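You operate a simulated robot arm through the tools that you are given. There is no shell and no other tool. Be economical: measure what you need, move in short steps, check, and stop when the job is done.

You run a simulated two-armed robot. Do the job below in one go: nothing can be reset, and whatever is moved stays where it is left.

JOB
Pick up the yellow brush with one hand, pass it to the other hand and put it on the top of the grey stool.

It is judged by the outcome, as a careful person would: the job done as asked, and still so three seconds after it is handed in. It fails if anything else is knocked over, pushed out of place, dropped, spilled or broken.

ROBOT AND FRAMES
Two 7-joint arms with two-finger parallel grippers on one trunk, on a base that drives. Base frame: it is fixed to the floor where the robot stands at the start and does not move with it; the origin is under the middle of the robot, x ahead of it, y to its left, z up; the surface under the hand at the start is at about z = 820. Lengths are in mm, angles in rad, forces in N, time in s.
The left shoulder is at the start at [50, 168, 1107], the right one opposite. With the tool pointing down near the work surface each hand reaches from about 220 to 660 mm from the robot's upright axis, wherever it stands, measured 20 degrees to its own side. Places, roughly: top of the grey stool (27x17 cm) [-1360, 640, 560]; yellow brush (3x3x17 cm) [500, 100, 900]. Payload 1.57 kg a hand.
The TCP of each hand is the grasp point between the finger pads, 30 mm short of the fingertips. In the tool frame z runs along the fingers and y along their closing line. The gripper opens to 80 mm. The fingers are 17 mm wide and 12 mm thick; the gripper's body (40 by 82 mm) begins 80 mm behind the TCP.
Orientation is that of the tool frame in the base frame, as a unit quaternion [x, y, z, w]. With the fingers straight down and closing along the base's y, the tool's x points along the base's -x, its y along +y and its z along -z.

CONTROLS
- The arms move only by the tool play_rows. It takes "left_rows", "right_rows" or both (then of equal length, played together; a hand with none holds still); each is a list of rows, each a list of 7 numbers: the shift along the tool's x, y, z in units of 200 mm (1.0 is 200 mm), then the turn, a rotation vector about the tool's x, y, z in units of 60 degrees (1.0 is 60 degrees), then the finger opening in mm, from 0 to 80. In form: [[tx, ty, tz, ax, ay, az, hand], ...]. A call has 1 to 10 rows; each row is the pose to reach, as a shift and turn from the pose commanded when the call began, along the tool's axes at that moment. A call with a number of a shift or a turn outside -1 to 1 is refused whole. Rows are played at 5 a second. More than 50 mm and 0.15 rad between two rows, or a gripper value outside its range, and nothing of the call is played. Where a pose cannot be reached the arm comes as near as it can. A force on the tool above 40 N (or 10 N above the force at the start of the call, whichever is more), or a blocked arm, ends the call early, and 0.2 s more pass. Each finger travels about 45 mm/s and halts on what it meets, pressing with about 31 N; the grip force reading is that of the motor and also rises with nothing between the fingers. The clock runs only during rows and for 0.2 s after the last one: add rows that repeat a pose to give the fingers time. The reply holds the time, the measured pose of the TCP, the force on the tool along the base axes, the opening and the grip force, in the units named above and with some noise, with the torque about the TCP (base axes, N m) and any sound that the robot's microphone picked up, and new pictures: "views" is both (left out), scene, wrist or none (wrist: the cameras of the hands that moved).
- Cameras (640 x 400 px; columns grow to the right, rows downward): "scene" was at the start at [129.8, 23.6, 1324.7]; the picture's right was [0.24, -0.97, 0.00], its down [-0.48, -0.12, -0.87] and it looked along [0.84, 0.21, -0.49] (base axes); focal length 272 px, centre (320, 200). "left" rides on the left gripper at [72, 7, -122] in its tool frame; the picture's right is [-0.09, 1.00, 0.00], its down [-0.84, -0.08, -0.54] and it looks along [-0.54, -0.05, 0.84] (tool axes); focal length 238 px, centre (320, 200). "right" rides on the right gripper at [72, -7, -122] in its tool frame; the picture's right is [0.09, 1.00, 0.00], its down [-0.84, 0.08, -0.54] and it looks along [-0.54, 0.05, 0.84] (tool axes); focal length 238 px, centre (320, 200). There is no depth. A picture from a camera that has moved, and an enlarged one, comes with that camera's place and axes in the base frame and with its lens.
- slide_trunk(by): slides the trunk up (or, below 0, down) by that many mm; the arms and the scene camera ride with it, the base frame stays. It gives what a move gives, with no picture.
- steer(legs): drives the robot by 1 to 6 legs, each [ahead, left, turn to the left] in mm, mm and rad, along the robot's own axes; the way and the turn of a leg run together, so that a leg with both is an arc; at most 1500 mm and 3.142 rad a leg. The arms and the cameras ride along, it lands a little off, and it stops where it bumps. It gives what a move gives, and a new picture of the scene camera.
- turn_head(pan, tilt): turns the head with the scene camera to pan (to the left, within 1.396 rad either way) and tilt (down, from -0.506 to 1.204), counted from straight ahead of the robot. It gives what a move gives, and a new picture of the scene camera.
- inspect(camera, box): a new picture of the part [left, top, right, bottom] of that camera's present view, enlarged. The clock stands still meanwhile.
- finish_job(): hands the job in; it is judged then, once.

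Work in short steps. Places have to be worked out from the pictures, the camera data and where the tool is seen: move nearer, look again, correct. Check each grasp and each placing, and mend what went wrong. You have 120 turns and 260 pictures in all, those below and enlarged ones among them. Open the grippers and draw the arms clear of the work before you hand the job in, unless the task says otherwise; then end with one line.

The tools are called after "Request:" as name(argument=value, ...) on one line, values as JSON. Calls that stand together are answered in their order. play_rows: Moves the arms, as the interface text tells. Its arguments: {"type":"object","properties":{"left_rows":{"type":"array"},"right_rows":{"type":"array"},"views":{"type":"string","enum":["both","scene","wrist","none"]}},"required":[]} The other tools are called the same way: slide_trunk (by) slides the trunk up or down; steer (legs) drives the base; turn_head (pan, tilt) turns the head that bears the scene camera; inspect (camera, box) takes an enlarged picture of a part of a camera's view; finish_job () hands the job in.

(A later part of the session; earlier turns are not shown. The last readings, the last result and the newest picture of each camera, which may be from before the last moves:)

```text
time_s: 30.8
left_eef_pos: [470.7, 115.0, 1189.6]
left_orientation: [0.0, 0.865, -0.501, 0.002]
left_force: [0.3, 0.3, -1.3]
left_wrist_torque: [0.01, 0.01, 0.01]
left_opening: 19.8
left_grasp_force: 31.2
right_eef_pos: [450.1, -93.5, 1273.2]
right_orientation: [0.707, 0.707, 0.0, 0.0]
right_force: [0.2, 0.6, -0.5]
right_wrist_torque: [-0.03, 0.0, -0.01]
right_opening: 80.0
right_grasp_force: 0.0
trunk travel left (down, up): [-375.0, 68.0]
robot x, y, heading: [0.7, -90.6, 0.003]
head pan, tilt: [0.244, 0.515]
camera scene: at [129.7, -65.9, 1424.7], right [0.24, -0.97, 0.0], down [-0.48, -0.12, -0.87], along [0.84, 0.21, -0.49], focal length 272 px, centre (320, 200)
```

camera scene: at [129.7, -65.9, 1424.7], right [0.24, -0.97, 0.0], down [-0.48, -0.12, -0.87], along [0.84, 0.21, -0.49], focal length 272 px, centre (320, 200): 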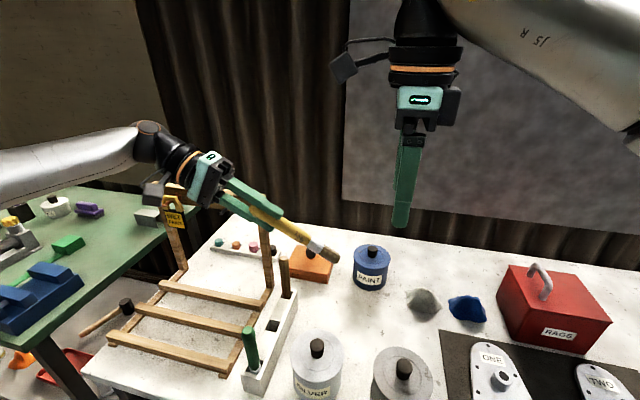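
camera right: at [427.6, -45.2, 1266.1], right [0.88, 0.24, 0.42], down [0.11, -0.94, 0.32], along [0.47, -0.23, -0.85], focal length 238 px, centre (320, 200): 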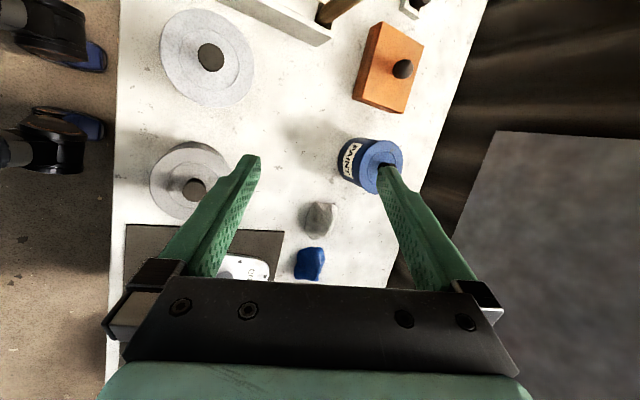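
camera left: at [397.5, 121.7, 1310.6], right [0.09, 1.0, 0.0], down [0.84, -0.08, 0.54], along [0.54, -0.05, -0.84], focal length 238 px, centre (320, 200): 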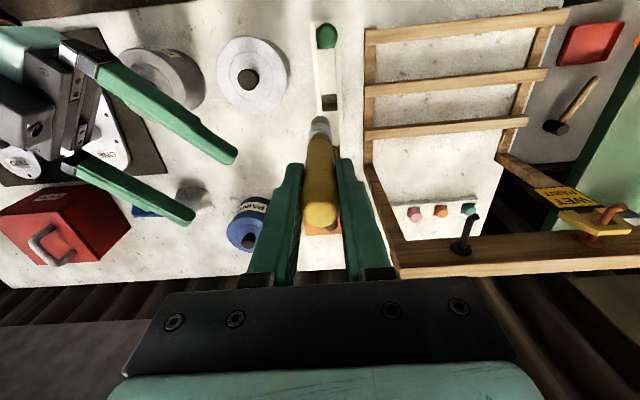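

Now 30° more tilt to horizontal, moving the left TCP inward to y≈30.

Request:
play_rows(left_rows=[[0.02, -0.05, 0.09, 0.125, 0, 0, 0], [0.04, -0.1, 0.18, 0.25, 0, 0, 0], [0.06, -0.15, 0.27, 0.375, 0, 0, 0], [0.075, -0.2125, 0.368, 0.5, 0, 0, 0], [0.075, -0.2125, 0.368, 0.5, 0, 0, 0]], views="both")

Request:
inspect(camera="right", box=[0, 0, 640, 400])

```text
time_s: 32.0
left_eef_pos: [390.7, 50.2, 1237.4]
left_orientation: [-0.02, 0.795, -0.606, 0.025]
left_force: [-0.1, 0.2, -1.2]
left_wrist_torque: [0.04, 0.03, 0.06]
left_opening: 20.4
left_grasp_force: 31.2
left hand out of reach, approached as far as the arm can: row 1, 2, 3, 4, 5
right_eef_pos: [449.6, -93.7, 1272.8]
right_orientation: [0.707, 0.707, 0.0, 0.0]
right_force: [-0.5, 0.8, 0.1]
right_wrist_torque: [0.01, 0.0, -0.01]
right_opening: 80.0
right_grasp_force: 0.0
trunk travel left (down, up): [-375.0, 68.0]
robot x, y, heading: [-1.6, -86.9, -0.0]
head pan, tilt: [0.244, 0.515]
camera scene: at [129.1, -65.9, 1424.8], right [0.24, -0.97, 0.0], down [-0.48, -0.12, -0.87], along [0.84, 0.21, -0.49], focal length 272 px, centre (320, 200)
camera left: at [310.9, 165.3, 1261.3], right [0.09, 0.27, -0.96], down [0.8, 0.56, 0.23], along [0.59, -0.79, -0.16], focal length 238 px, centre (320, 200)
```

scene: 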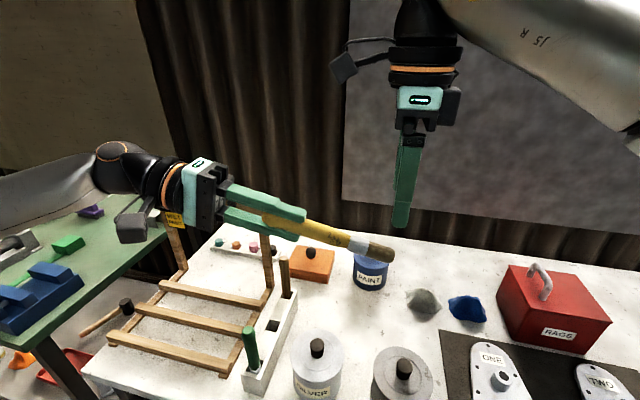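
left: 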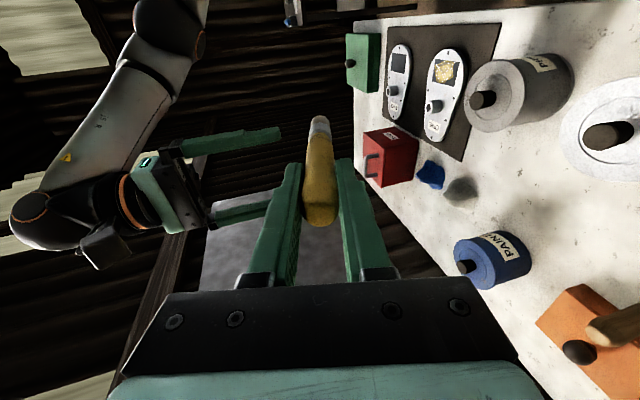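

```text
1.00 times, centred on (320, 200) of right (not enlarged: the box is as wide or as high as the picture)
camera zoom: at [442.9, -21.2, 1395.6], right [1.0, 0.09, 0.0], down [0.08, -0.84, 0.54], along [0.05, -0.54, -0.84], focal length 238 px, centre (320, 200)
```

zoom: 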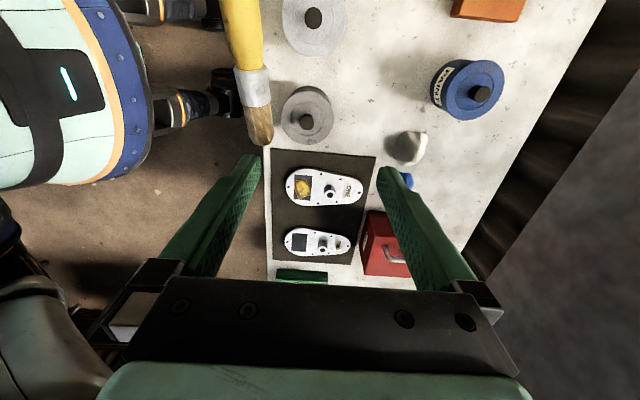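

The left stopped at (391, 50, 1237) pointing right and 15° down; the brush is seen in the right camera exactly where predicted (grip point ≈ (395, -22, 1217)). I move the right hand above it, tilted 15° to be square with the brush.

Request:
play_rows(right_rows=[[0, 0, -0.15, 0, 0, 0, 80], [0.06, -0.07, -0.155, 0, 0.07, -0.016, 80], [0.12, -0.14, -0.155, 0, 0.13, -0.03, 80], [0.18, -0.2, -0.155, 0, 0.19, -0.047, 80], [0.24, -0.27, -0.155, 0, 0.25, -0.063, 80], [0.24, -0.27, -0.155, 0, 0.25, -0.063, 80]], views="both")

```text
time_s: 33.4
left_eef_pos: [391.4, 50.1, 1236.6]
left_orientation: [-0.021, 0.794, -0.606, 0.026]
left_force: [0.5, 0.9, 0.0]
left_wrist_torque: [0.04, -0.02, -0.03]
left_opening: 20.3
left_grasp_force: 31.1
right_eef_pos: [395.8, -44.6, 1305.1]
right_orientation: [0.677, 0.724, 0.093, -0.092]
right_force: [0.0, -0.4, -0.2]
right_wrist_torque: [0.0, 0.02, -0.01]
right_opening: 79.9
right_grasp_force: 0.0
trunk travel left (down, up): [-375.0, 68.0]
robot x, y, heading: [-1.2, -87.9, 0.007]
head pan, tilt: [0.244, 0.515]
camera scene: at [129.9, -65.7, 1424.7], right [0.24, -0.97, 0.0], down [-0.48, -0.12, -0.87], along [0.84, 0.21, -0.49], focal length 272 px, centre (320, 200)
camera right: at [385.8, -8.0, 1440.9], right [0.99, 0.15, 0.03], down [0.14, -0.94, 0.31], along [0.08, -0.3, -0.95], focal length 238 px, centre (320, 200)
```

scene: 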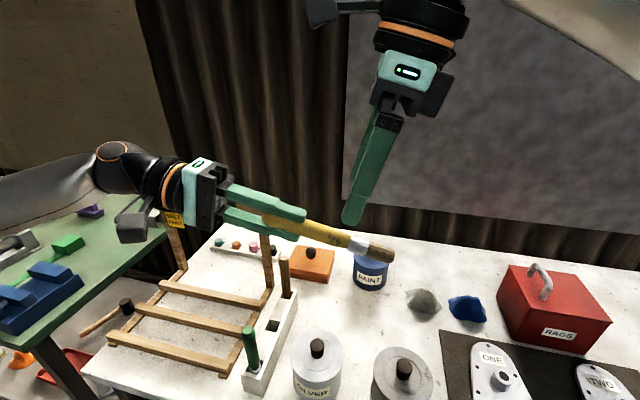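
right: 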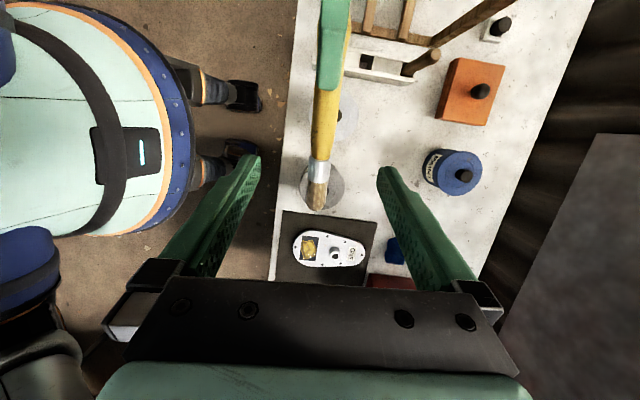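

Brush lies centred between the right fingers. I advance 88 mm along the tool and check before closing.

Request:
play_rows(right_rows=[[0, 0, 0.12, 0, 0, 0, 80], [0, 0, 0.24, 0, 0, 0, 80], [0, 0, 0.34, 0, 0, 0, 80], [0, 0, 0.44, 0, 0, 0, 80], [0, 0, 0.44, 0, 0, 0, 80]], views="both")

```text
time_s: 34.6
left_eef_pos: [391.4, 50.6, 1236.3]
left_orientation: [-0.02, 0.794, -0.607, 0.026]
left_force: [-0.2, -0.6, -1.1]
left_wrist_torque: [0.03, 0.0, -0.02]
left_opening: 20.3
left_grasp_force: 30.9
right_eef_pos: [395.3, -21.9, 1219.3]
right_orientation: [0.676, 0.725, 0.092, -0.093]
right_force: [-0.5, -0.9, 0.4]
right_wrist_torque: [0.0, 0.05, 0.01]
right_opening: 80.1
right_grasp_force: 0.0
trunk travel left (down, up): [-375.0, 68.0]
robot x, y, heading: [-0.8, -92.1, 0.001]
head pan, tilt: [0.244, 0.515]
camera scene: at [129.7, -65.8, 1424.7], right [0.24, -0.97, 0.0], down [-0.48, -0.12, -0.87], along [0.84, 0.21, -0.49], focal length 272 px, centre (320, 200)
camera right: at [384.9, 15.4, 1356.0], right [0.99, 0.16, 0.03], down [0.14, -0.94, 0.31], along [0.08, -0.3, -0.95], focal length 238 px, centre (320, 200)
```

scene: 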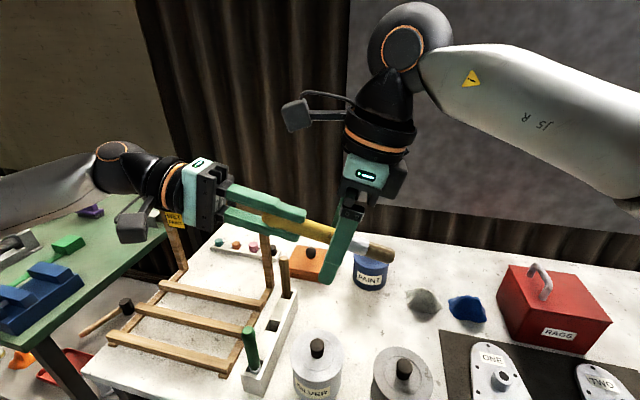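
right: 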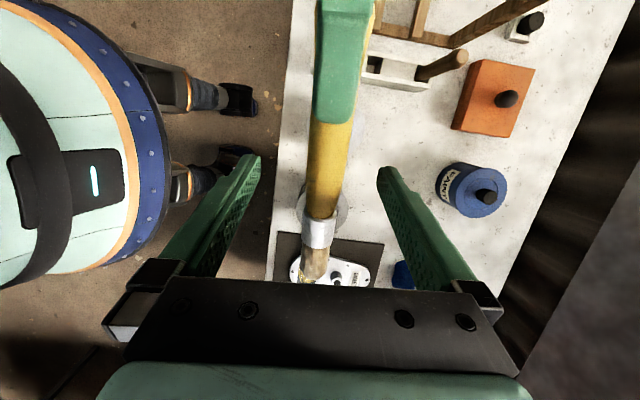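

The brush is between the right pads, just above the ferrule. I close the right hand.

Request:
play_rows(right_rows=[[0, 0, 0, 0, 0, 0, 40], [0, 0, 0, 0, 0, 0, 15], [0, 0, 0, 0, 0, 0, 0], [0, 0, 0, 0, 0, 0, 0], [0, 0, 0, 0, 0, 0, 0], [0, 0, 0, 0, 0, 0, 0]], views="wrist")

```text
time_s: 36.0
left_eef_pos: [390.3, 50.2, 1237.4]
left_orientation: [-0.019, 0.794, -0.607, 0.025]
left_force: [-8.4, -1.2, -0.2]
left_wrist_torque: [0.05, 0.02, -0.11]
left_opening: 20.4
left_grasp_force: 30.8
right_eef_pos: [396.8, -22.2, 1219.6]
right_orientation: [0.678, 0.723, 0.092, -0.092]
right_force: [9.2, 0.3, -1.3]
right_wrist_torque: [-0.12, 0.14, -0.48]
right_opening: 20.5
right_grasp_force: 30.6
trunk travel left (down, up): [-375.0, 68.0]
robot x, y, heading: [-1.5, -86.7, 0.004]
head pan, tilt: [0.244, 0.515]
camera right: at [385.8, 15.1, 1356.2], right [0.99, 0.15, 0.03], down [0.13, -0.94, 0.31], along [0.08, -0.3, -0.95], focal length 238 px, centre (320, 200)
```

right: 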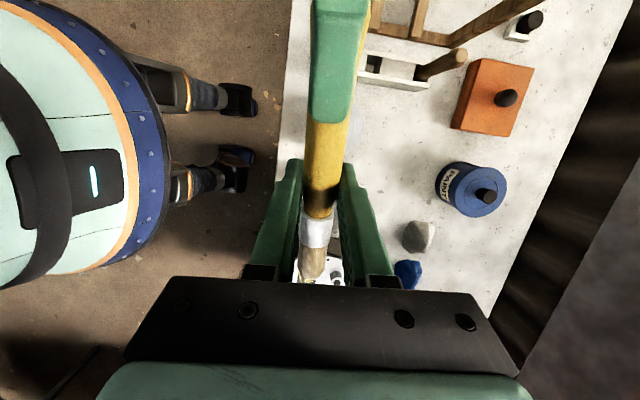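

Both hands hold it (20.5 mm, 31 N). I open the left and draw it straight back along its own axis.

Request:
play_rows(left_rows=[[0, 0, 0, 0, 0, 0, 40], [0, 0, 0, 0, 0, 0, 60], [0, 0, 0, 0, 0, 0, 60], [0, 0, 0, 0, 0, 0, 60], [0, 0, -0.15, 0, 0, 0, 60], [0, 0, -0.3, 0, 0, 0, 60], [0, 0, -0.45, 0, 0, 0, 60], [0, 0, -0.6, 0, 0, 0, 60], [0, 0, -0.6, 0, 0, 0, 60]], views="both")

```text
time_s: 38.0
left_eef_pos: [384.1, 164.9, 1268.8]
left_orientation: [-0.023, 0.796, -0.604, 0.027]
left_force: [0.0, 0.5, -0.5]
left_wrist_torque: [0.0, 0.0, 0.01]
left_opening: 60.0
left_grasp_force: 0.0
right_eef_pos: [396.9, -20.7, 1219.7]
right_orientation: [0.677, 0.725, 0.092, -0.093]
right_force: [0.1, -0.4, 0.1]
right_wrist_torque: [0.01, -0.03, -0.01]
right_opening: 20.0
right_grasp_force: 30.8
trunk travel left (down, up): [-375.0, 68.0]
robot x, y, heading: [2.4, -86.6, 0.005]
head pan, tilt: [0.244, 0.515]
camera scene: at [129.9, -65.9, 1424.7], right [0.24, -0.97, 0.0], down [-0.48, -0.12, -0.87], along [0.84, 0.21, -0.49], focal length 272 px, centre (320, 200)
camera left: at [302.8, 281.2, 1294.5], right [0.09, 0.28, -0.96], down [0.8, 0.56, 0.23], along [0.6, -0.78, -0.17], focal length 238 px, centre (320, 200)
```

scene: 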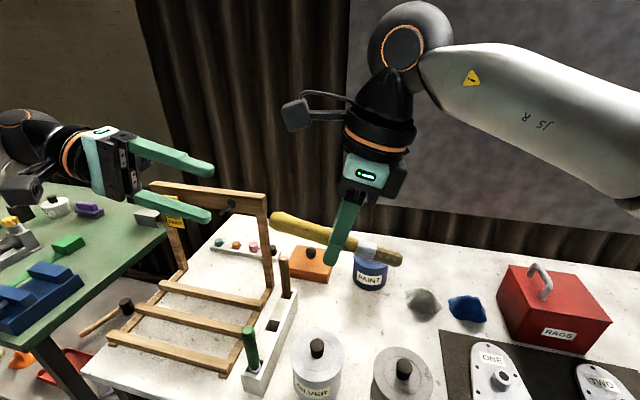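
left: 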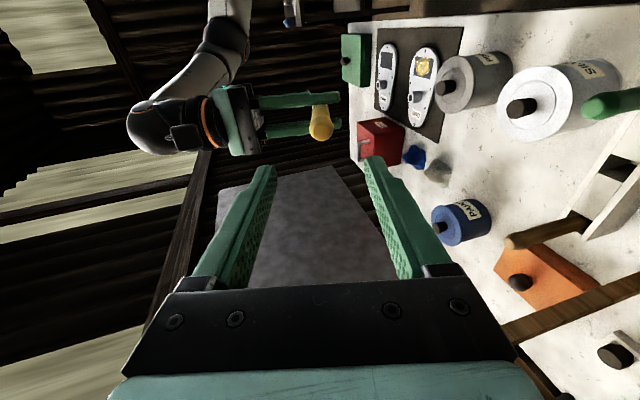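

The right hand holds the brush alone. I fold the left hand back to fingers-down and farther left.

Request:
play_rows(left_rows=[[0, 0, -0.1, -0.125, 0, 0, 60], [0, 0, -0.2, -0.25, 0, 0, 60], [0, 0, -0.3, -0.375, 0, 0, 60], [0, 0, -0.4, -0.5, 0, 0, 60], [0, 0, -0.45, -0.625, 0, 0, 60], [0, 0, -0.5, -0.75, 0, 0, 60], [0, 0, -0.5, -0.875, 0, 0, 60], [0, 0, -0.5, -1, 0, 0, 60], [0, 0, -0.5, -1, 0, 0, 60]], views="none")

Request:
turn_head(pan=1.39, tilt=0.5)

Request:
turn_head(pan=-1.39, tilt=0.5)

```text
time_s: 40.0
left_eef_pos: [376.7, 262.0, 1294.1]
left_orientation: [-0.031, 0.991, -0.128, 0.011]
left_force: [0.4, -0.7, 0.4]
left_wrist_torque: [0.0, 0.02, -0.01]
left_opening: 60.1
left_grasp_force: 0.0
right_eef_pos: [395.7, -22.3, 1221.1]
right_orientation: [0.676, 0.725, 0.092, -0.093]
right_force: [0.2, 0.1, 0.4]
right_wrist_torque: [-0.05, -0.04, 0.02]
right_opening: 20.0
right_grasp_force: 30.7
trunk travel left (down, up): [-375.0, 68.0]
robot x, y, heading: [-1.3, -90.0, -0.0]
head pan, tilt: [0.244, 0.515]
```

```text
time_s: 41.3
left_eef_pos: [376.7, 263.8, 1294.5]
left_orientation: [-0.031, 0.991, -0.128, 0.013]
left_force: [-0.4, 0.7, 0.0]
left_wrist_torque: [0.04, 0.0, -0.02]
left_opening: 59.8
left_grasp_force: 0.0
right_eef_pos: [393.9, -21.9, 1219.2]
right_orientation: [0.677, 0.724, 0.092, -0.092]
right_force: [-1.0, 1.1, 1.2]
right_wrist_torque: [-0.01, -0.04, -0.03]
right_opening: 20.2
right_grasp_force: 31.3
trunk travel left (down, up): [-375.0, 68.0]
robot x, y, heading: [3.0, -90.2, -0.002]
head pan, tilt: [1.389, 0.499]
camera scene: at [58.3, 1.8, 1426.1], right [0.98, -0.18, 0.0], down [-0.09, -0.47, -0.88], along [0.16, 0.86, -0.48], focal length 272 px, centre (320, 200)
```

scene: 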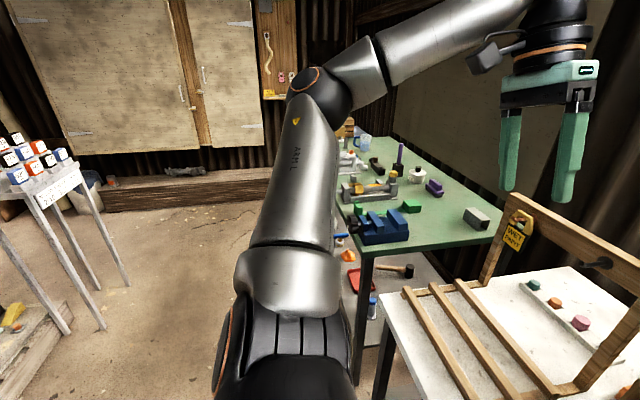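

```text
time_s: 43.8
left_eef_pos: [377.4, 261.9, 1294.5]
left_orientation: [-0.032, 0.991, -0.129, 0.011]
left_force: [-0.2, -0.8, -0.5]
left_wrist_torque: [0.0, -0.01, -0.01]
left_opening: 60.0
left_grasp_force: 0.0
right_eef_pos: [395.5, -22.8, 1220.1]
right_orientation: [0.677, 0.725, 0.092, -0.092]
right_force: [0.1, 0.3, 1.0]
right_wrist_torque: [0.02, 0.01, -0.02]
right_opening: 19.9
right_grasp_force: 31.4
trunk travel left (down, up): [-375.0, 68.0]
robot x, y, heading: [-5.2, -90.2, 0.004]
head pan, tilt: [-1.389, 0.499]
camera scene: at [58.3, -177.1, 1426.1], right [-0.98, -0.18, 0.0], down [-0.09, 0.47, -0.88], along [0.16, -0.86, -0.48], focal length 272 px, centre (320, 200)
```

scene: 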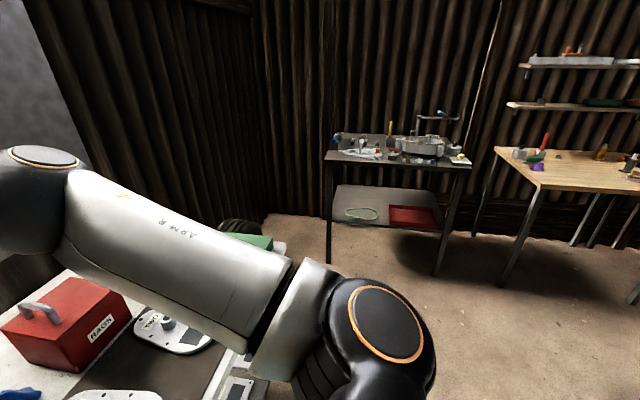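

Nothing obstructs directly left or right. I set the head forward and back off 350 mm from the table, then turn left 90° to see behind.

Request:
steer(legs=[[-350, 0, 0]])

Request:
turn_head(pan=1.39, tilt=0.55)

Request:
steer(legs=[[0, 0, 0.9]])

```text
time_s: 46.1
left_eef_pos: [26.1, 261.6, 1294.5]
left_orientation: [-0.031, 0.991, -0.128, 0.012]
left_force: [-0.4, -0.5, -0.2]
left_wrist_torque: [0.02, -0.03, 0.0]
left_opening: 60.1
left_grasp_force: 0.0
right_eef_pos: [44.7, -23.4, 1219.4]
right_orientation: [0.676, 0.725, 0.092, -0.093]
right_force: [-0.7, 0.8, -0.4]
right_wrist_torque: [-0.02, 0.01, -0.02]
right_opening: 19.9
right_grasp_force: 31.4
trunk travel left (down, up): [-375.0, 68.0]
robot x, y, heading: [-347.1, -90.9, 0.0]
head pan, tilt: [-1.389, 0.499]
camera scene: at [-292.8, -177.1, 1426.1], right [-0.98, -0.18, 0.0], down [-0.09, 0.47, -0.88], along [0.16, -0.86, -0.48], focal length 272 px, centre (320, 200)
```

scene: 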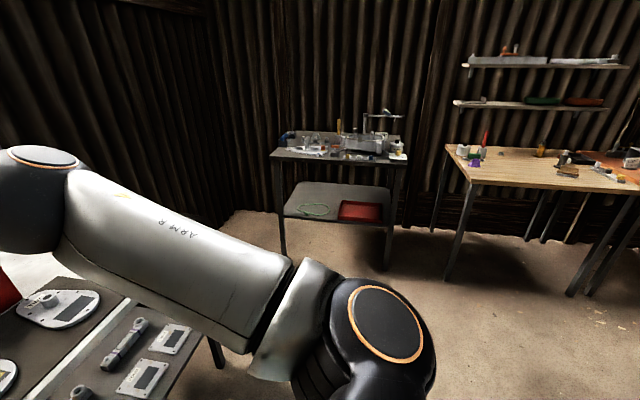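

```text
time_s: 48.5
left_eef_pos: [25.7, 262.8, 1295.0]
left_orientation: [-0.031, 0.991, -0.128, 0.012]
left_force: [0.6, 0.2, -0.4]
left_wrist_torque: [-0.01, 0.01, 0.01]
left_opening: 59.9
left_grasp_force: 0.1
right_eef_pos: [44.7, -22.4, 1219.0]
right_orientation: [0.677, 0.724, 0.093, -0.093]
right_force: [0.0, -0.2, -0.6]
right_wrist_torque: [-0.01, 0.01, 0.0]
right_opening: 20.1
right_grasp_force: 30.8
trunk travel left (down, up): [-375.0, 68.0]
robot x, y, heading: [-349.7, -87.6, -0.0]
head pan, tilt: [1.389, 0.55]
camera scene: at [-292.4, 0.7, 1421.5], right [0.98, -0.18, 0.0], down [-0.09, -0.51, -0.85], along [0.15, 0.84, -0.52], focal length 272 px, centre (320, 200)
```

scene: 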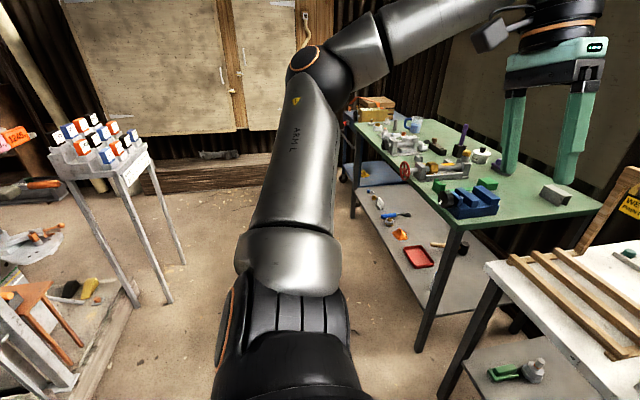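

```text
time_s: 51.2
left_eef_pos: [-392.1, 424.9, 1293.8]
left_orientation: [-0.458, 0.879, -0.11, 0.067]
left_force: [0.1, -0.2, 0.1]
left_wrist_torque: [0.01, -0.01, 0.0]
left_opening: 59.8
left_grasp_force: 0.2
right_eef_pos: [-156.3, 262.3, 1219.9]
right_orientation: [0.295, 0.946, 0.043, -0.123]
right_force: [0.5, 0.0, -0.2]
right_wrist_torque: [0.01, 0.0, -0.04]
right_opening: 20.0
right_grasp_force: 30.7
trunk travel left (down, up): [-375.0, 68.0]
robot x, y, heading: [-349.5, -89.9, 0.901]
head pan, tilt: [1.389, 0.55]
camera scene: at [-383.0, 11.4, 1421.5], right [0.75, 0.66, 0.0], down [0.34, -0.39, -0.85], along [-0.56, 0.64, -0.52], focal length 272 px, centre (320, 200)
```

scene: 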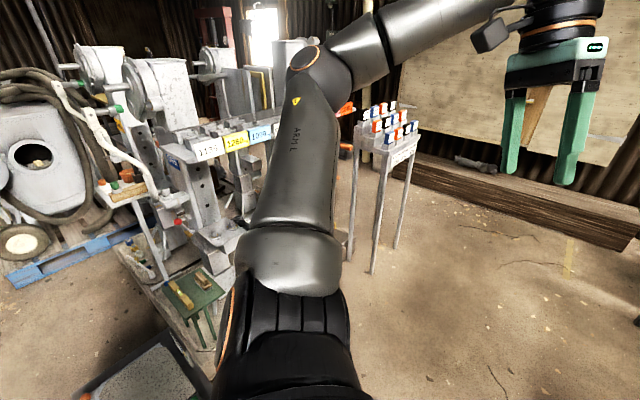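

The stool should be hidden behind the upper arm. I turn further left so I face that area.

Request:
steer(legs=[[0, 0, 1.0]])

Request:
turn_head(pan=0.6, tilt=0.55)

```text
time_s: 54.2
left_eef_pos: [-804.8, 153.7, 1295.3]
left_orientation: [0.824, -0.551, 0.065, -0.111]
left_force: [0.1, 0.1, 0.2]
left_wrist_torque: [0.01, 0.01, -0.01]
left_opening: 60.0
left_grasp_force: 0.0
right_eef_pos: [-541.7, 265.1, 1219.6]
right_orientation: [-0.195, 0.972, -0.022, -0.129]
right_force: [0.4, 0.5, -0.7]
right_wrist_torque: [-0.02, -0.04, 0.01]
right_opening: 20.0
right_grasp_force: 31.0
trunk travel left (down, up): [-375.0, 68.0]
robot x, y, heading: [-347.6, -87.2, 1.901]
head pan, tilt: [1.389, 0.55]
camera scene: at [-450.5, -62.9, 1421.5], right [-0.15, 0.99, 0.0], down [0.52, 0.08, -0.85], along [-0.84, -0.12, -0.52], focal length 272 px, centre (320, 200)
```

scene: 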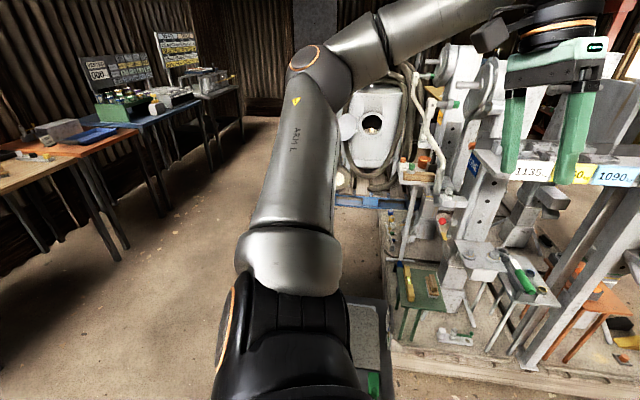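

```text
time_s: 55.3
left_eef_pos: [-805.3, 154.0, 1294.0]
left_orientation: [0.824, -0.552, 0.065, -0.112]
left_force: [0.5, 0.7, -0.7]
left_wrist_torque: [0.02, 0.02, 0.0]
left_opening: 59.8
left_grasp_force: 0.1
right_eef_pos: [-541.8, 263.9, 1219.5]
right_orientation: [-0.194, 0.972, -0.022, -0.129]
right_force: [-0.1, -0.6, -0.3]
right_wrist_torque: [0.01, -0.03, 0.0]
right_opening: 19.8
right_grasp_force: 31.3
trunk travel left (down, up): [-375.0, 68.0]
robot x, y, heading: [-350.7, -90.4, 1.896]
head pan, tilt: [0.6, 0.55]
camera scene: at [-433.5, 4.1, 1421.5], right [0.6, 0.8, 0.0], down [0.42, -0.31, -0.85], along [-0.68, 0.51, -0.52], focal length 272 px, centre (320, 200)
```

scene: 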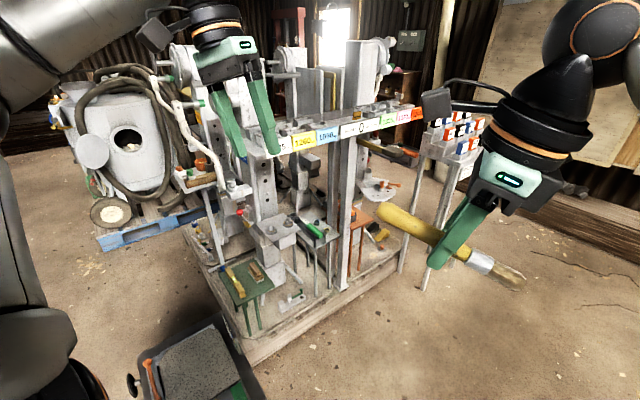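

I zoom in on the predicted stool position near pixel (311, 228).

Request:
inspect(camera="scene", box=[210, 160, 370, 320])

Request:
inspect(camera="scene", box=[110, 290, 290, 400])

```text
2.50 times, centred on (290, 240) of scene
camera zoom: at [-433.5, 4.1, 1421.5], right [0.6, 0.8, 0.0], down [0.42, -0.31, -0.85], along [-0.68, 0.51, -0.52], focal length 680 px, centre (395, 100)
```

zoom: 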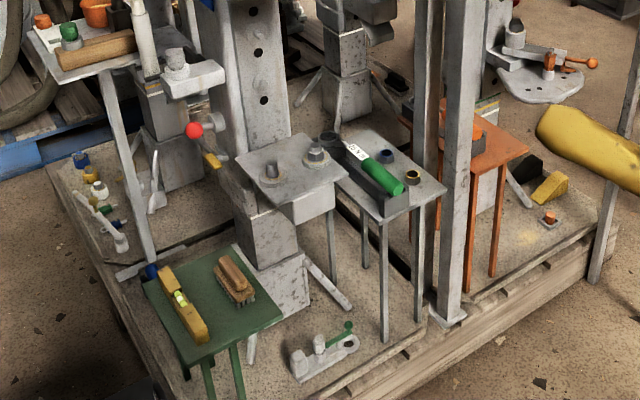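

```text
3.56 times, centred on (200, 345) of scene
camera zoom: at [-433.5, 4.1, 1421.5], right [0.6, 0.8, 0.0], down [0.42, -0.31, -0.85], along [-0.68, 0.51, -0.52], focal length 967 px, centre (747, -316)
```

zoom: 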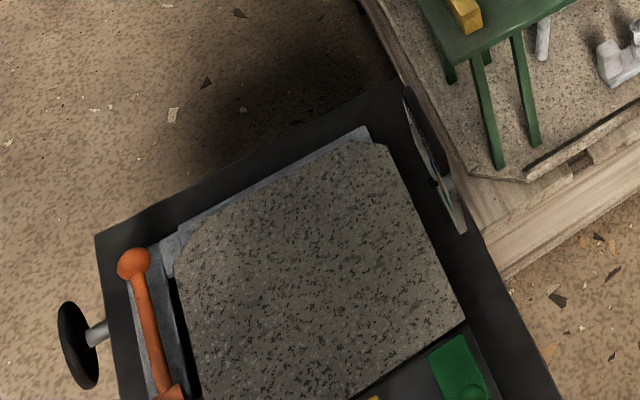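

The grey stool is the one on the pallet holding a small tray with a green-handled item, top spanning about x −1225…−1495, y 570…735, with a post by (−1263, 781) and a beam overhead at z≈1050. I turn to face −x here, then strafe over in front of it.

Request:
steer(legs=[[0, 0, 1.243]])

Request:
steer(legs=[[0, -580, 0]])

```text
time_s: 58.8
left_eef_pos: [-726.9, -440.5, 1294.5]
left_orientation: [0.991, 0.031, -0.011, -0.129]
left_force: [-0.4, 0.6, -0.4]
left_wrist_torque: [-0.02, -0.03, 0.01]
left_opening: 59.9
left_grasp_force: 0.0
right_eef_pos: [-746.5, -156.8, 1219.0]
right_orientation: [0.724, -0.677, 0.092, 0.092]
right_force: [-0.3, 0.4, -0.6]
right_wrist_torque: [0.0, -0.03, 0.04]
right_opening: 19.9
right_grasp_force: 30.5
trunk travel left (down, up): [-375.0, 68.0]
robot x, y, heading: [-349.9, -88.6, 3.142]
head pan, tilt: [0.6, 0.55]
camera scene: at [-462.8, -138.4, 1421.5], right [-0.56, 0.83, 0.0], down [0.43, 0.3, -0.85], along [-0.7, -0.48, -0.52], focal length 272 px, centre (320, 200)
```

scene: 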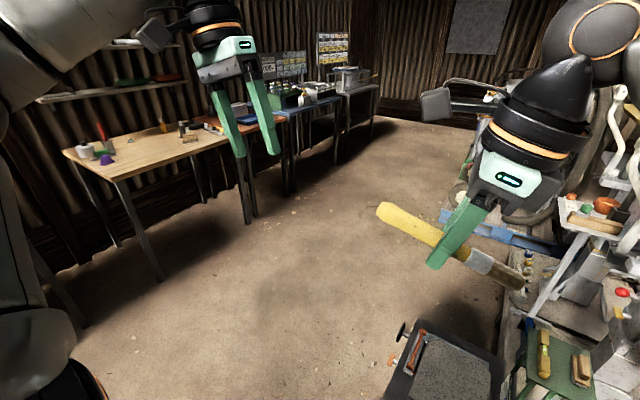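

```text
time_s: 64.4
left_eef_pos: [-726.3, 145.9, 1294.8]
left_orientation: [0.991, 0.03, -0.011, -0.128]
left_force: [0.6, -0.1, -1.3]
left_wrist_torque: [0.0, 0.01, -0.03]
left_opening: 60.0
left_grasp_force: 0.0
right_eef_pos: [-745.0, 429.6, 1219.8]
right_orientation: [0.723, -0.678, 0.093, 0.092]
right_force: [0.2, -0.3, 0.2]
right_wrist_torque: [0.02, 0.0, -0.01]
right_opening: 19.9
right_grasp_force: 31.2
trunk travel left (down, up): [-375.0, 68.0]
robot x, y, heading: [-348.9, 497.5, 3.139]
head pan, tilt: [0.6, 0.55]
camera scene: at [-461.6, 446.9, 1421.5], right [-0.56, 0.83, 0.0], down [0.43, 0.29, -0.85], along [-0.71, -0.48, -0.52], focal length 272 px, centre (320, 200)
```

scene: 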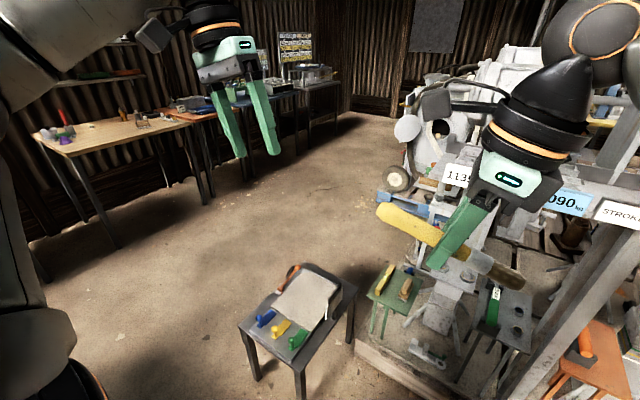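

I look at the stool directly from here.

Request:
turn_head(pan=-0.25, tilt=0.6)

```text
time_s: 65.6
left_eef_pos: [-727.8, 145.2, 1294.9]
left_orientation: [0.991, 0.028, -0.012, -0.128]
left_force: [-0.1, -0.3, -0.5]
left_wrist_torque: [0.0, -0.03, 0.02]
left_opening: 60.1
left_grasp_force: 0.1
right_eef_pos: [-745.8, 430.1, 1218.9]
right_orientation: [0.723, -0.678, 0.092, 0.093]
right_force: [0.4, -0.1, -0.3]
right_wrist_torque: [-0.01, -0.01, 0.05]
right_opening: 19.8
right_grasp_force: 30.7
trunk travel left (down, up): [-375.0, 68.0]
robot x, y, heading: [-348.9, 494.6, 3.14]
head pan, tilt: [-0.25, 0.6]
camera scene: at [-472.8, 519.4, 1417.0], right [0.25, 0.97, 0.0], down [0.55, -0.14, -0.83], along [-0.8, 0.21, -0.56], focal length 272 px, centre (320, 200)
```

scene: 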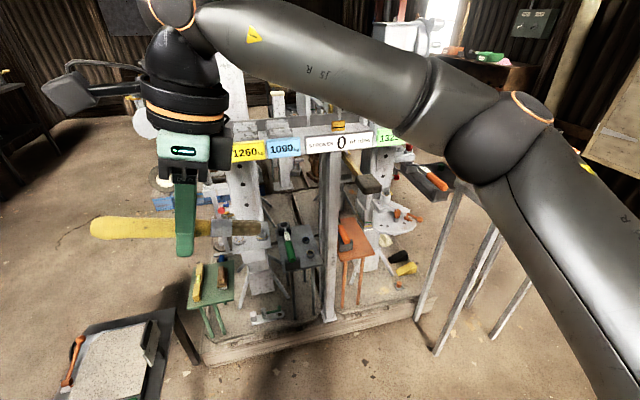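

Request:
inspect(camera="scene", box=[240, 190, 360, 310])

```text
3.33 times, centred on (300, 250) of scene
camera zoom: at [-472.8, 519.4, 1417.0], right [0.25, 0.97, 0.0], down [0.55, -0.14, -0.83], along [-0.8, 0.21, -0.56], focal length 907 px, centre (387, 33)
```

zoom: 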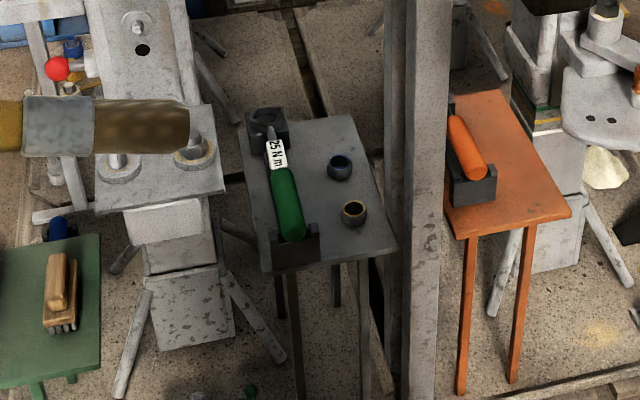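

The stool carries a torque wrench along one side and two rings on the other, so free room is limited. I move 300 mm nearer and look down at it.

Request:
steer(legs=[[300, 0, 0]])

Request:
turn_head(pan=-0.25, tilt=0.95)

```text
time_s: 67.6
left_eef_pos: [-1027.3, 147.7, 1295.7]
left_orientation: [0.991, 0.029, -0.011, -0.129]
left_force: [-0.6, 0.7, -0.1]
left_wrist_torque: [0.03, -0.02, -0.01]
left_opening: 59.9
left_grasp_force: 0.1
right_eef_pos: [-1045.9, 432.1, 1218.8]
right_orientation: [0.722, -0.679, 0.093, 0.092]
right_force: [-0.8, 0.2, -0.7]
right_wrist_torque: [-0.03, -0.03, 0.01]
right_opening: 20.0
right_grasp_force: 31.3
trunk travel left (down, up): [-375.0, 68.0]
robot x, y, heading: [-651.5, 493.7, 3.143]
head pan, tilt: [-0.25, 0.6]
camera scene: at [-773.0, 521.0, 1416.9], right [0.25, 0.97, 0.0], down [0.55, -0.14, -0.82], along [-0.8, 0.21, -0.57], focal length 272 px, centre (320, 200)
```

scene: 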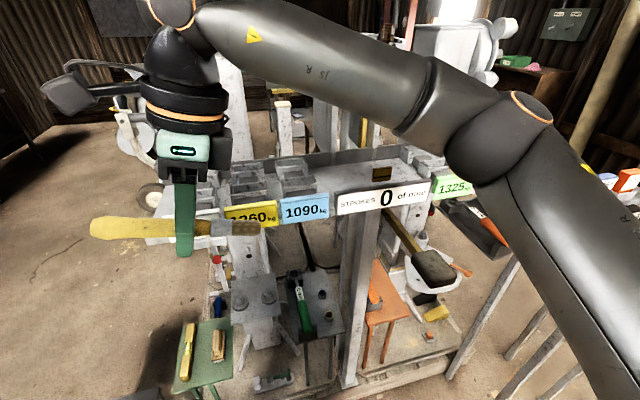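

```text
time_s: 68.5
left_eef_pos: [-1027.5, 146.8, 1295.1]
left_orientation: [0.991, 0.028, -0.012, -0.129]
left_force: [0.3, 0.2, 0.5]
left_wrist_torque: [0.04, 0.01, 0.05]
left_opening: 60.2
left_grasp_force: 0.0
right_eef_pos: [-1045.3, 431.6, 1218.8]
right_orientation: [0.722, -0.68, 0.092, 0.092]
right_force: [-0.9, -0.9, 0.6]
right_wrist_torque: [-0.02, 0.05, 0.02]
right_opening: 19.7
right_grasp_force: 30.9
trunk travel left (down, up): [-375.0, 68.0]
robot x, y, heading: [-650.6, 495.3, 3.131]
head pan, tilt: [-0.25, 0.949]
camera scene: at [-757.3, 517.1, 1388.6], right [0.25, 0.97, 0.0], down [0.79, -0.2, -0.58], along [-0.56, 0.15, -0.81], focal length 272 px, centre (320, 200)
```

scene: 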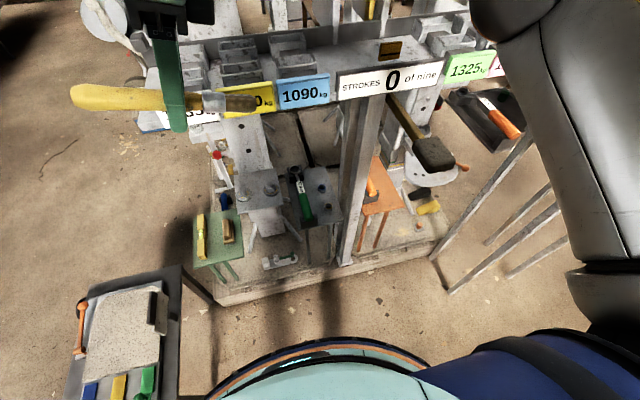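

Request:
inspect(camera="scene", box=[270, 150, 360, 240])

```text
4.44 times, centred on (315, 195) of scene
camera zoom: at [-757.3, 517.1, 1388.6], right [0.25, 0.97, 0.0], down [0.79, -0.2, -0.58], along [-0.56, 0.15, -0.81], focal length 1209 px, centre (342, 222)
```

zoom: 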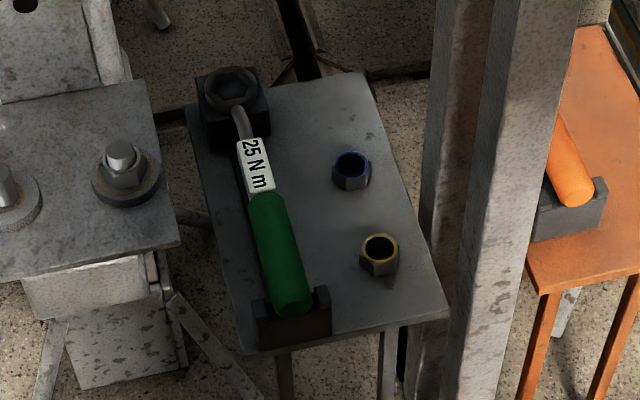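

Measured layout on the stool (z 560): top spans x −1222…−1490, y 566…731; the wrench side ends at y≈635, the rings (x≈−1373 and −1283) begin at y≈674. That leaves a lane along x at y≈655 for the brush, under a shelf at z≈1050 and beside a post (y≥745). I turn the right hand 90° so the brush points ahead and move it out to the robot's right, so the forearm trails straight back.

Request:
play_rows(right_rows=[[-0.14, 0.012, -0.037, 0.016, -0.016, -0.119, 0], [-0.28, 0.025, -0.075, 0.032, -0.032, -0.238, 0], [-0.42, 0.038, -0.112, 0.048, -0.048, -0.357, 0], [-0.56, 0.05, -0.15, 0.064, -0.064, -0.476, 0], [-0.7, 0.063, -0.187, 0.081, -0.081, -0.595, 0], [-0.847, 0.076, -0.225, 0.097, -0.097, -0.7135, 0], [-0.847, 0.076, -0.225, 0.097, -0.097, -0.7135, 0]], views="scene")

```text
time_s: 70.0
left_eef_pos: [-1027.2, 147.1, 1295.1]
left_orientation: [0.991, 0.028, -0.011, -0.129]
left_force: [0.3, 0.5, 0.6]
left_wrist_torque: [0.03, 0.02, 0.0]
left_opening: 60.0
left_grasp_force: 0.1
right_eef_pos: [-1070.5, 605.4, 1217.9]
right_orientation: [0.928, -0.366, 0.049, 0.049]
right_force: [0.0, -0.3, 0.9]
right_wrist_torque: [0.0, -0.02, 0.02]
right_opening: 20.0
right_grasp_force: 30.7
trunk travel left (down, up): [-375.0, 68.0]
robot x, y, heading: [-646.4, 497.6, 3.142]
head pan, tilt: [-0.25, 0.949]
camera scene: at [-757.3, 516.7, 1388.6], right [0.25, 0.97, 0.0], down [0.79, -0.2, -0.58], along [-0.56, 0.15, -0.81], focal length 272 px, centre (320, 200)
```

scene: 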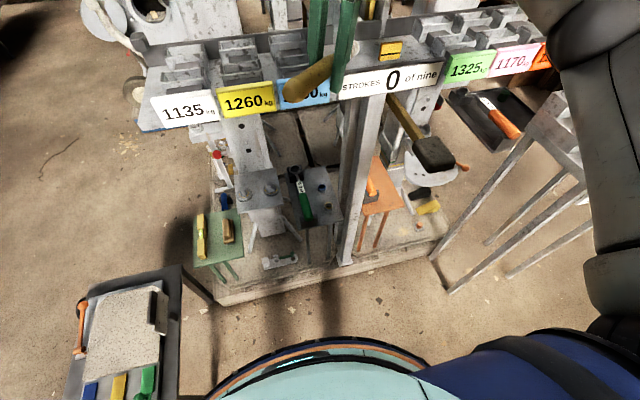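

Second half of the turn and shift.

Request:
play_rows(right_rows=[[-0.113, -0.09, -0.02, 0.016, -0.016, -0.119, 0], [-0.227, -0.18, -0.04, 0.032, -0.032, -0.238, 0], [-0.34, -0.27, -0.06, 0.048, -0.048, -0.357, 0], [-0.453, -0.36, -0.08, 0.064, -0.064, -0.476, 0], [-0.567, -0.45, -0.1, 0.081, -0.081, -0.595, 0], [-0.68, -0.55, -0.12, 0.097, -0.097, -0.7135, 0], [-0.68, -0.55, -0.12, 0.097, -0.097, -0.7135, 0]], views="wrist")

Request:
turn_head(pan=-0.7, tilt=0.4)

```text
time_s: 71.7
left_eef_pos: [-1026.8, 146.6, 1295.4]
left_orientation: [0.991, 0.029, -0.011, -0.128]
left_force: [0.2, 0.0, 0.0]
left_wrist_torque: [-0.01, 0.02, -0.02]
left_opening: 60.2
left_grasp_force: 0.2
right_eef_pos: [-1095.1, 780.9, 1218.8]
right_orientation: [1.0, -0.002, 0.0, 0.0]
right_force: [-0.3, -0.6, 0.2]
right_wrist_torque: [0.0, 0.01, -0.02]
right_opening: 20.0
right_grasp_force: 30.5
trunk travel left (down, up): [-375.0, 68.0]
robot x, y, heading: [-646.9, 495.3, 3.138]
head pan, tilt: [-0.25, 0.949]
camera right: at [-1023.9, 787.6, 1341.6], right [0.09, -1.0, 0.0], down [-0.84, -0.07, 0.54], along [-0.54, -0.05, -0.84], focal length 238 px, centre (320, 200)
```

right: 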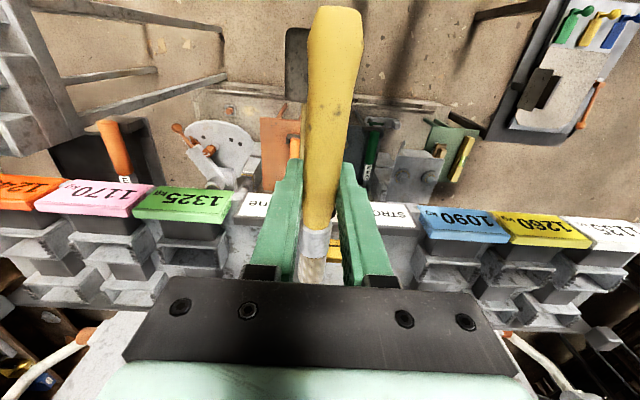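

```text
time_s: 72.6
left_eef_pos: [-1027.0, 147.7, 1295.0]
left_orientation: [0.991, 0.028, -0.012, -0.128]
left_force: [0.2, 0.3, 0.6]
left_wrist_torque: [0.01, 0.0, -0.03]
left_opening: 60.0
left_grasp_force: 0.2
right_eef_pos: [-1094.7, 780.5, 1219.0]
right_orientation: [1.0, -0.002, 0.0, 0.0]
right_force: [0.7, -0.5, -0.1]
right_wrist_torque: [0.0, 0.01, -0.01]
right_opening: 20.1
right_grasp_force: 31.4
trunk travel left (down, up): [-375.0, 68.0]
robot x, y, heading: [-648.8, 495.9, 3.139]
head pan, tilt: [-0.7, 0.4]
camera scene: at [-757.4, 558.8, 1435.1], right [0.65, 0.76, 0.0], down [0.3, -0.25, -0.92], along [-0.7, 0.6, -0.39], focal length 272 px, centre (320, 200)
```

scene: 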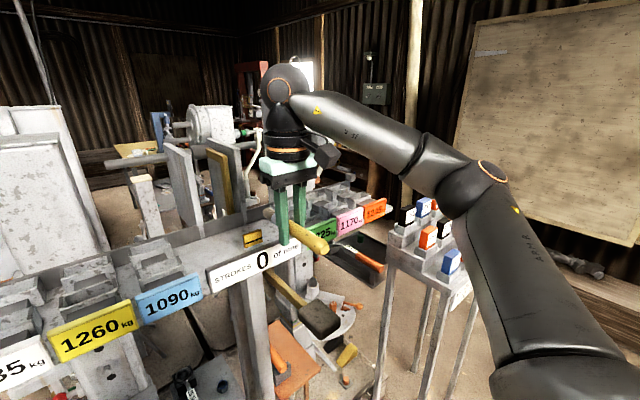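

The wrist ball sits ~211 mm above the TCP, so under the shelf (z≈1050) there is ample height; the forearm leans 30° right, so I will tilt the hand 12° to keep it off the post. First strafe left 126 mm so the hand ends up well to the robot's right.

Request:
steer(legs=[[0, 126, 0]])

Request:
slide_trunk(by=-360)

Request:
turn_head(pan=-0.45, tilt=0.45)

```text
time_s: 74.4
left_eef_pos: [-1028.5, 22.3, 1294.2]
left_orientation: [0.991, 0.027, -0.011, -0.128]
left_force: [-0.7, 1.0, 0.1]
left_wrist_torque: [0.01, 0.04, 0.01]
left_opening: 60.1
left_grasp_force: 0.0
right_eef_pos: [-1095.1, 655.2, 1219.7]
right_orientation: [1.0, -0.002, 0.0, 0.001]
right_force: [0.1, 0.7, 0.2]
right_wrist_torque: [0.04, -0.02, -0.04]
right_opening: 19.9
right_grasp_force: 30.9
trunk travel left (down, up): [-375.0, 68.0]
robot x, y, heading: [-649.1, 375.1, 3.13]
head pan, tilt: [-0.7, 0.4]
camera scene: at [-758.1, 433.3, 1435.2], right [0.65, 0.76, 0.0], down [0.3, -0.25, -0.92], along [-0.7, 0.6, -0.39], focal length 272 px, centre (320, 200)
```

scene: 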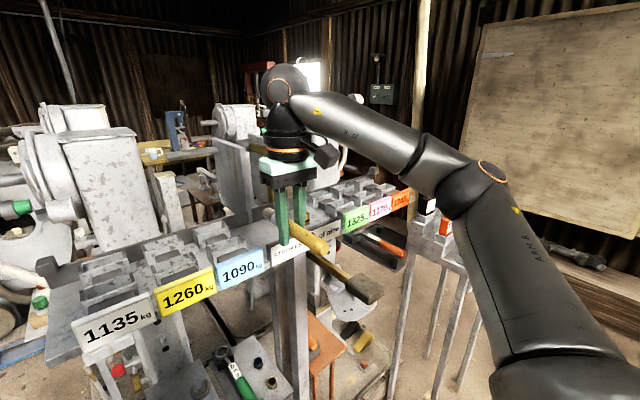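

```text
time_s: 77.9
left_eef_pos: [-1028.8, 22.8, 935.2]
left_orientation: [0.991, 0.027, -0.01, -0.129]
left_force: [1.0, 0.1, 0.0]
left_wrist_torque: [-0.04, -0.03, -0.01]
left_opening: 59.9
left_grasp_force: 0.1
right_eef_pos: [-1095.6, 656.0, 859.2]
right_orientation: [1.0, -0.002, 0.0, 0.001]
right_force: [0.3, 0.4, 0.8]
right_wrist_torque: [0.03, 0.0, 0.0]
right_opening: 19.5
right_grasp_force: 31.2
trunk travel left (down, up): [-15.0, 428.0]
robot x, y, heading: [-650.6, 373.6, 3.133]
head pan, tilt: [-0.7, 0.4]
```

```text
time_s: 78.6
left_eef_pos: [-1028.3, 23.1, 933.3]
left_orientation: [0.991, 0.027, -0.011, -0.129]
left_force: [0.9, 1.0, 1.1]
left_wrist_torque: [-0.03, -0.02, 0.01]
left_opening: 59.9
left_grasp_force: 0.1
right_eef_pos: [-1095.6, 655.8, 859.7]
right_orientation: [1.0, -0.002, 0.0, 0.0]
right_force: [-0.5, 1.0, -0.3]
right_wrist_torque: [0.01, 0.0, 0.0]
right_opening: 19.9
right_grasp_force: 31.4
trunk travel left (down, up): [-15.0, 428.0]
robot x, y, heading: [-650.5, 371.0, 3.133]
head pan, tilt: [-0.45, 0.45]
camera scene: at [-770.1, 414.1, 1070.6], right [0.44, 0.9, 0.0], down [0.39, -0.19, -0.9], along [-0.81, 0.4, -0.44], focal length 272 px, centre (320, 200)
```

scene: 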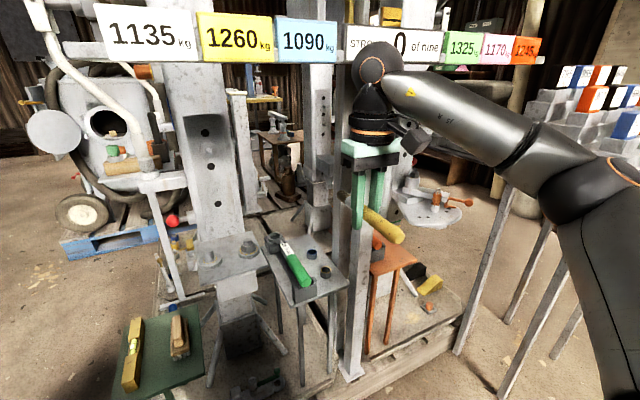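

Good clear view under the shelf (bottom ≈1075). I lower the right hand by 200 mm in front of the stool and tilt it 12° so the wrist leans away from the post.

Request:
play_rows(right_rows=[[0, 0, 0.2, 0.04, 0, 0, 0], [0, 0, 0.4, 0.08, 0, 0, 0], [0, 0, 0.6, 0.12, 0, 0, 0], [0, 0, 0.8, 0.16, 0, 0, 0], [0, 0, 1.0, 0.2, 0, 0, 0], [0, 0, 1.0, 0.2, 0, 0, 0]], views="both")

```text
time_s: 80.0
left_eef_pos: [-1029.3, 22.7, 934.8]
left_orientation: [0.991, 0.028, -0.011, -0.129]
left_force: [-0.1, -0.3, -0.1]
left_wrist_torque: [0.0, 0.01, -0.01]
left_opening: 60.3
left_grasp_force: 0.1
right_eef_pos: [-1095.1, 657.1, 660.4]
right_orientation: [0.995, -0.003, 0.0, -0.104]
right_force: [0.0, 0.4, 0.0]
right_wrist_torque: [-0.02, 0.02, -0.01]
right_opening: 19.9
right_grasp_force: 30.5
trunk travel left (down, up): [-15.0, 428.0]
robot x, y, heading: [-648.4, 369.8, 3.145]
head pan, tilt: [-0.45, 0.45]
camera scene: at [-770.1, 414.1, 1070.5], right [0.44, 0.9, 0.0], down [0.39, -0.19, -0.9], along [-0.81, 0.4, -0.44], focal length 272 px, centre (320, 200)
camera right: at [-1023.9, 637.3, 780.3], right [0.09, -0.97, -0.21], down [-0.84, -0.18, 0.51], along [-0.54, 0.13, -0.83], focal length 238 px, centre (320, 200)
```

scene: 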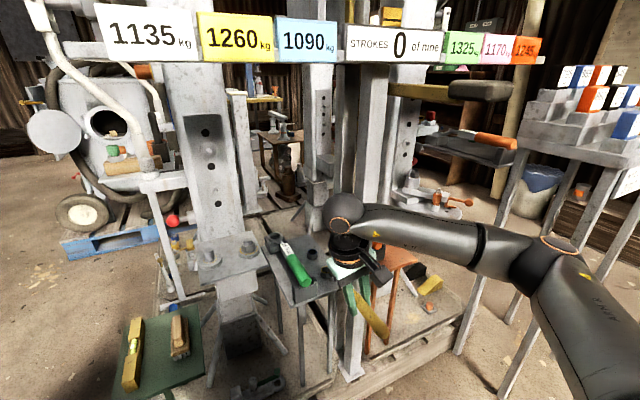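
right: 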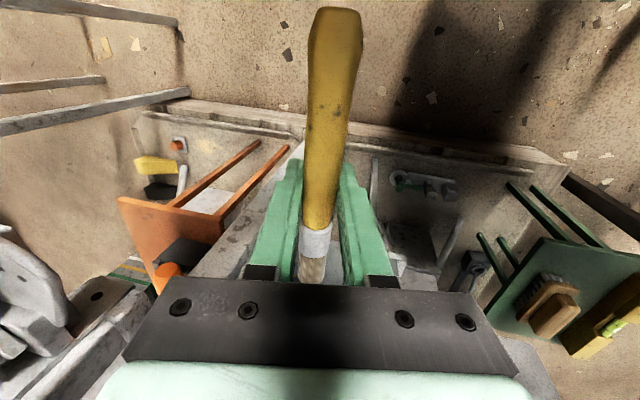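

I check the brush's pitch in the hand by zooming in with the head camera.

Request:
inspect(camera="scene", box=[320, 200, 420, 380])

```text
2.22 times, centred on (370, 290) of scene
camera zoom: at [-770.1, 414.1, 1070.5], right [0.44, 0.9, 0.0], down [0.39, -0.19, -0.9], along [-0.81, 0.4, -0.44], focal length 604 px, centre (209, 0)
```

zoom: 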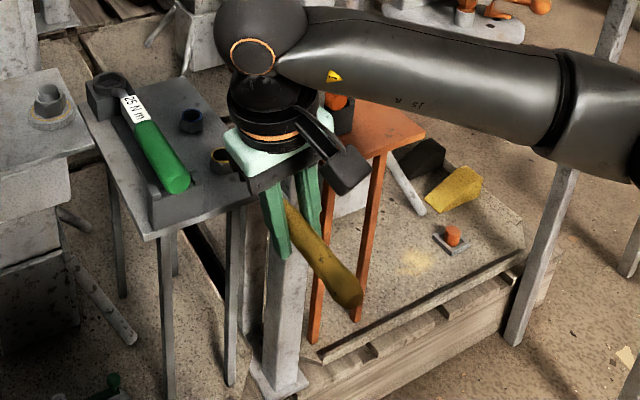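

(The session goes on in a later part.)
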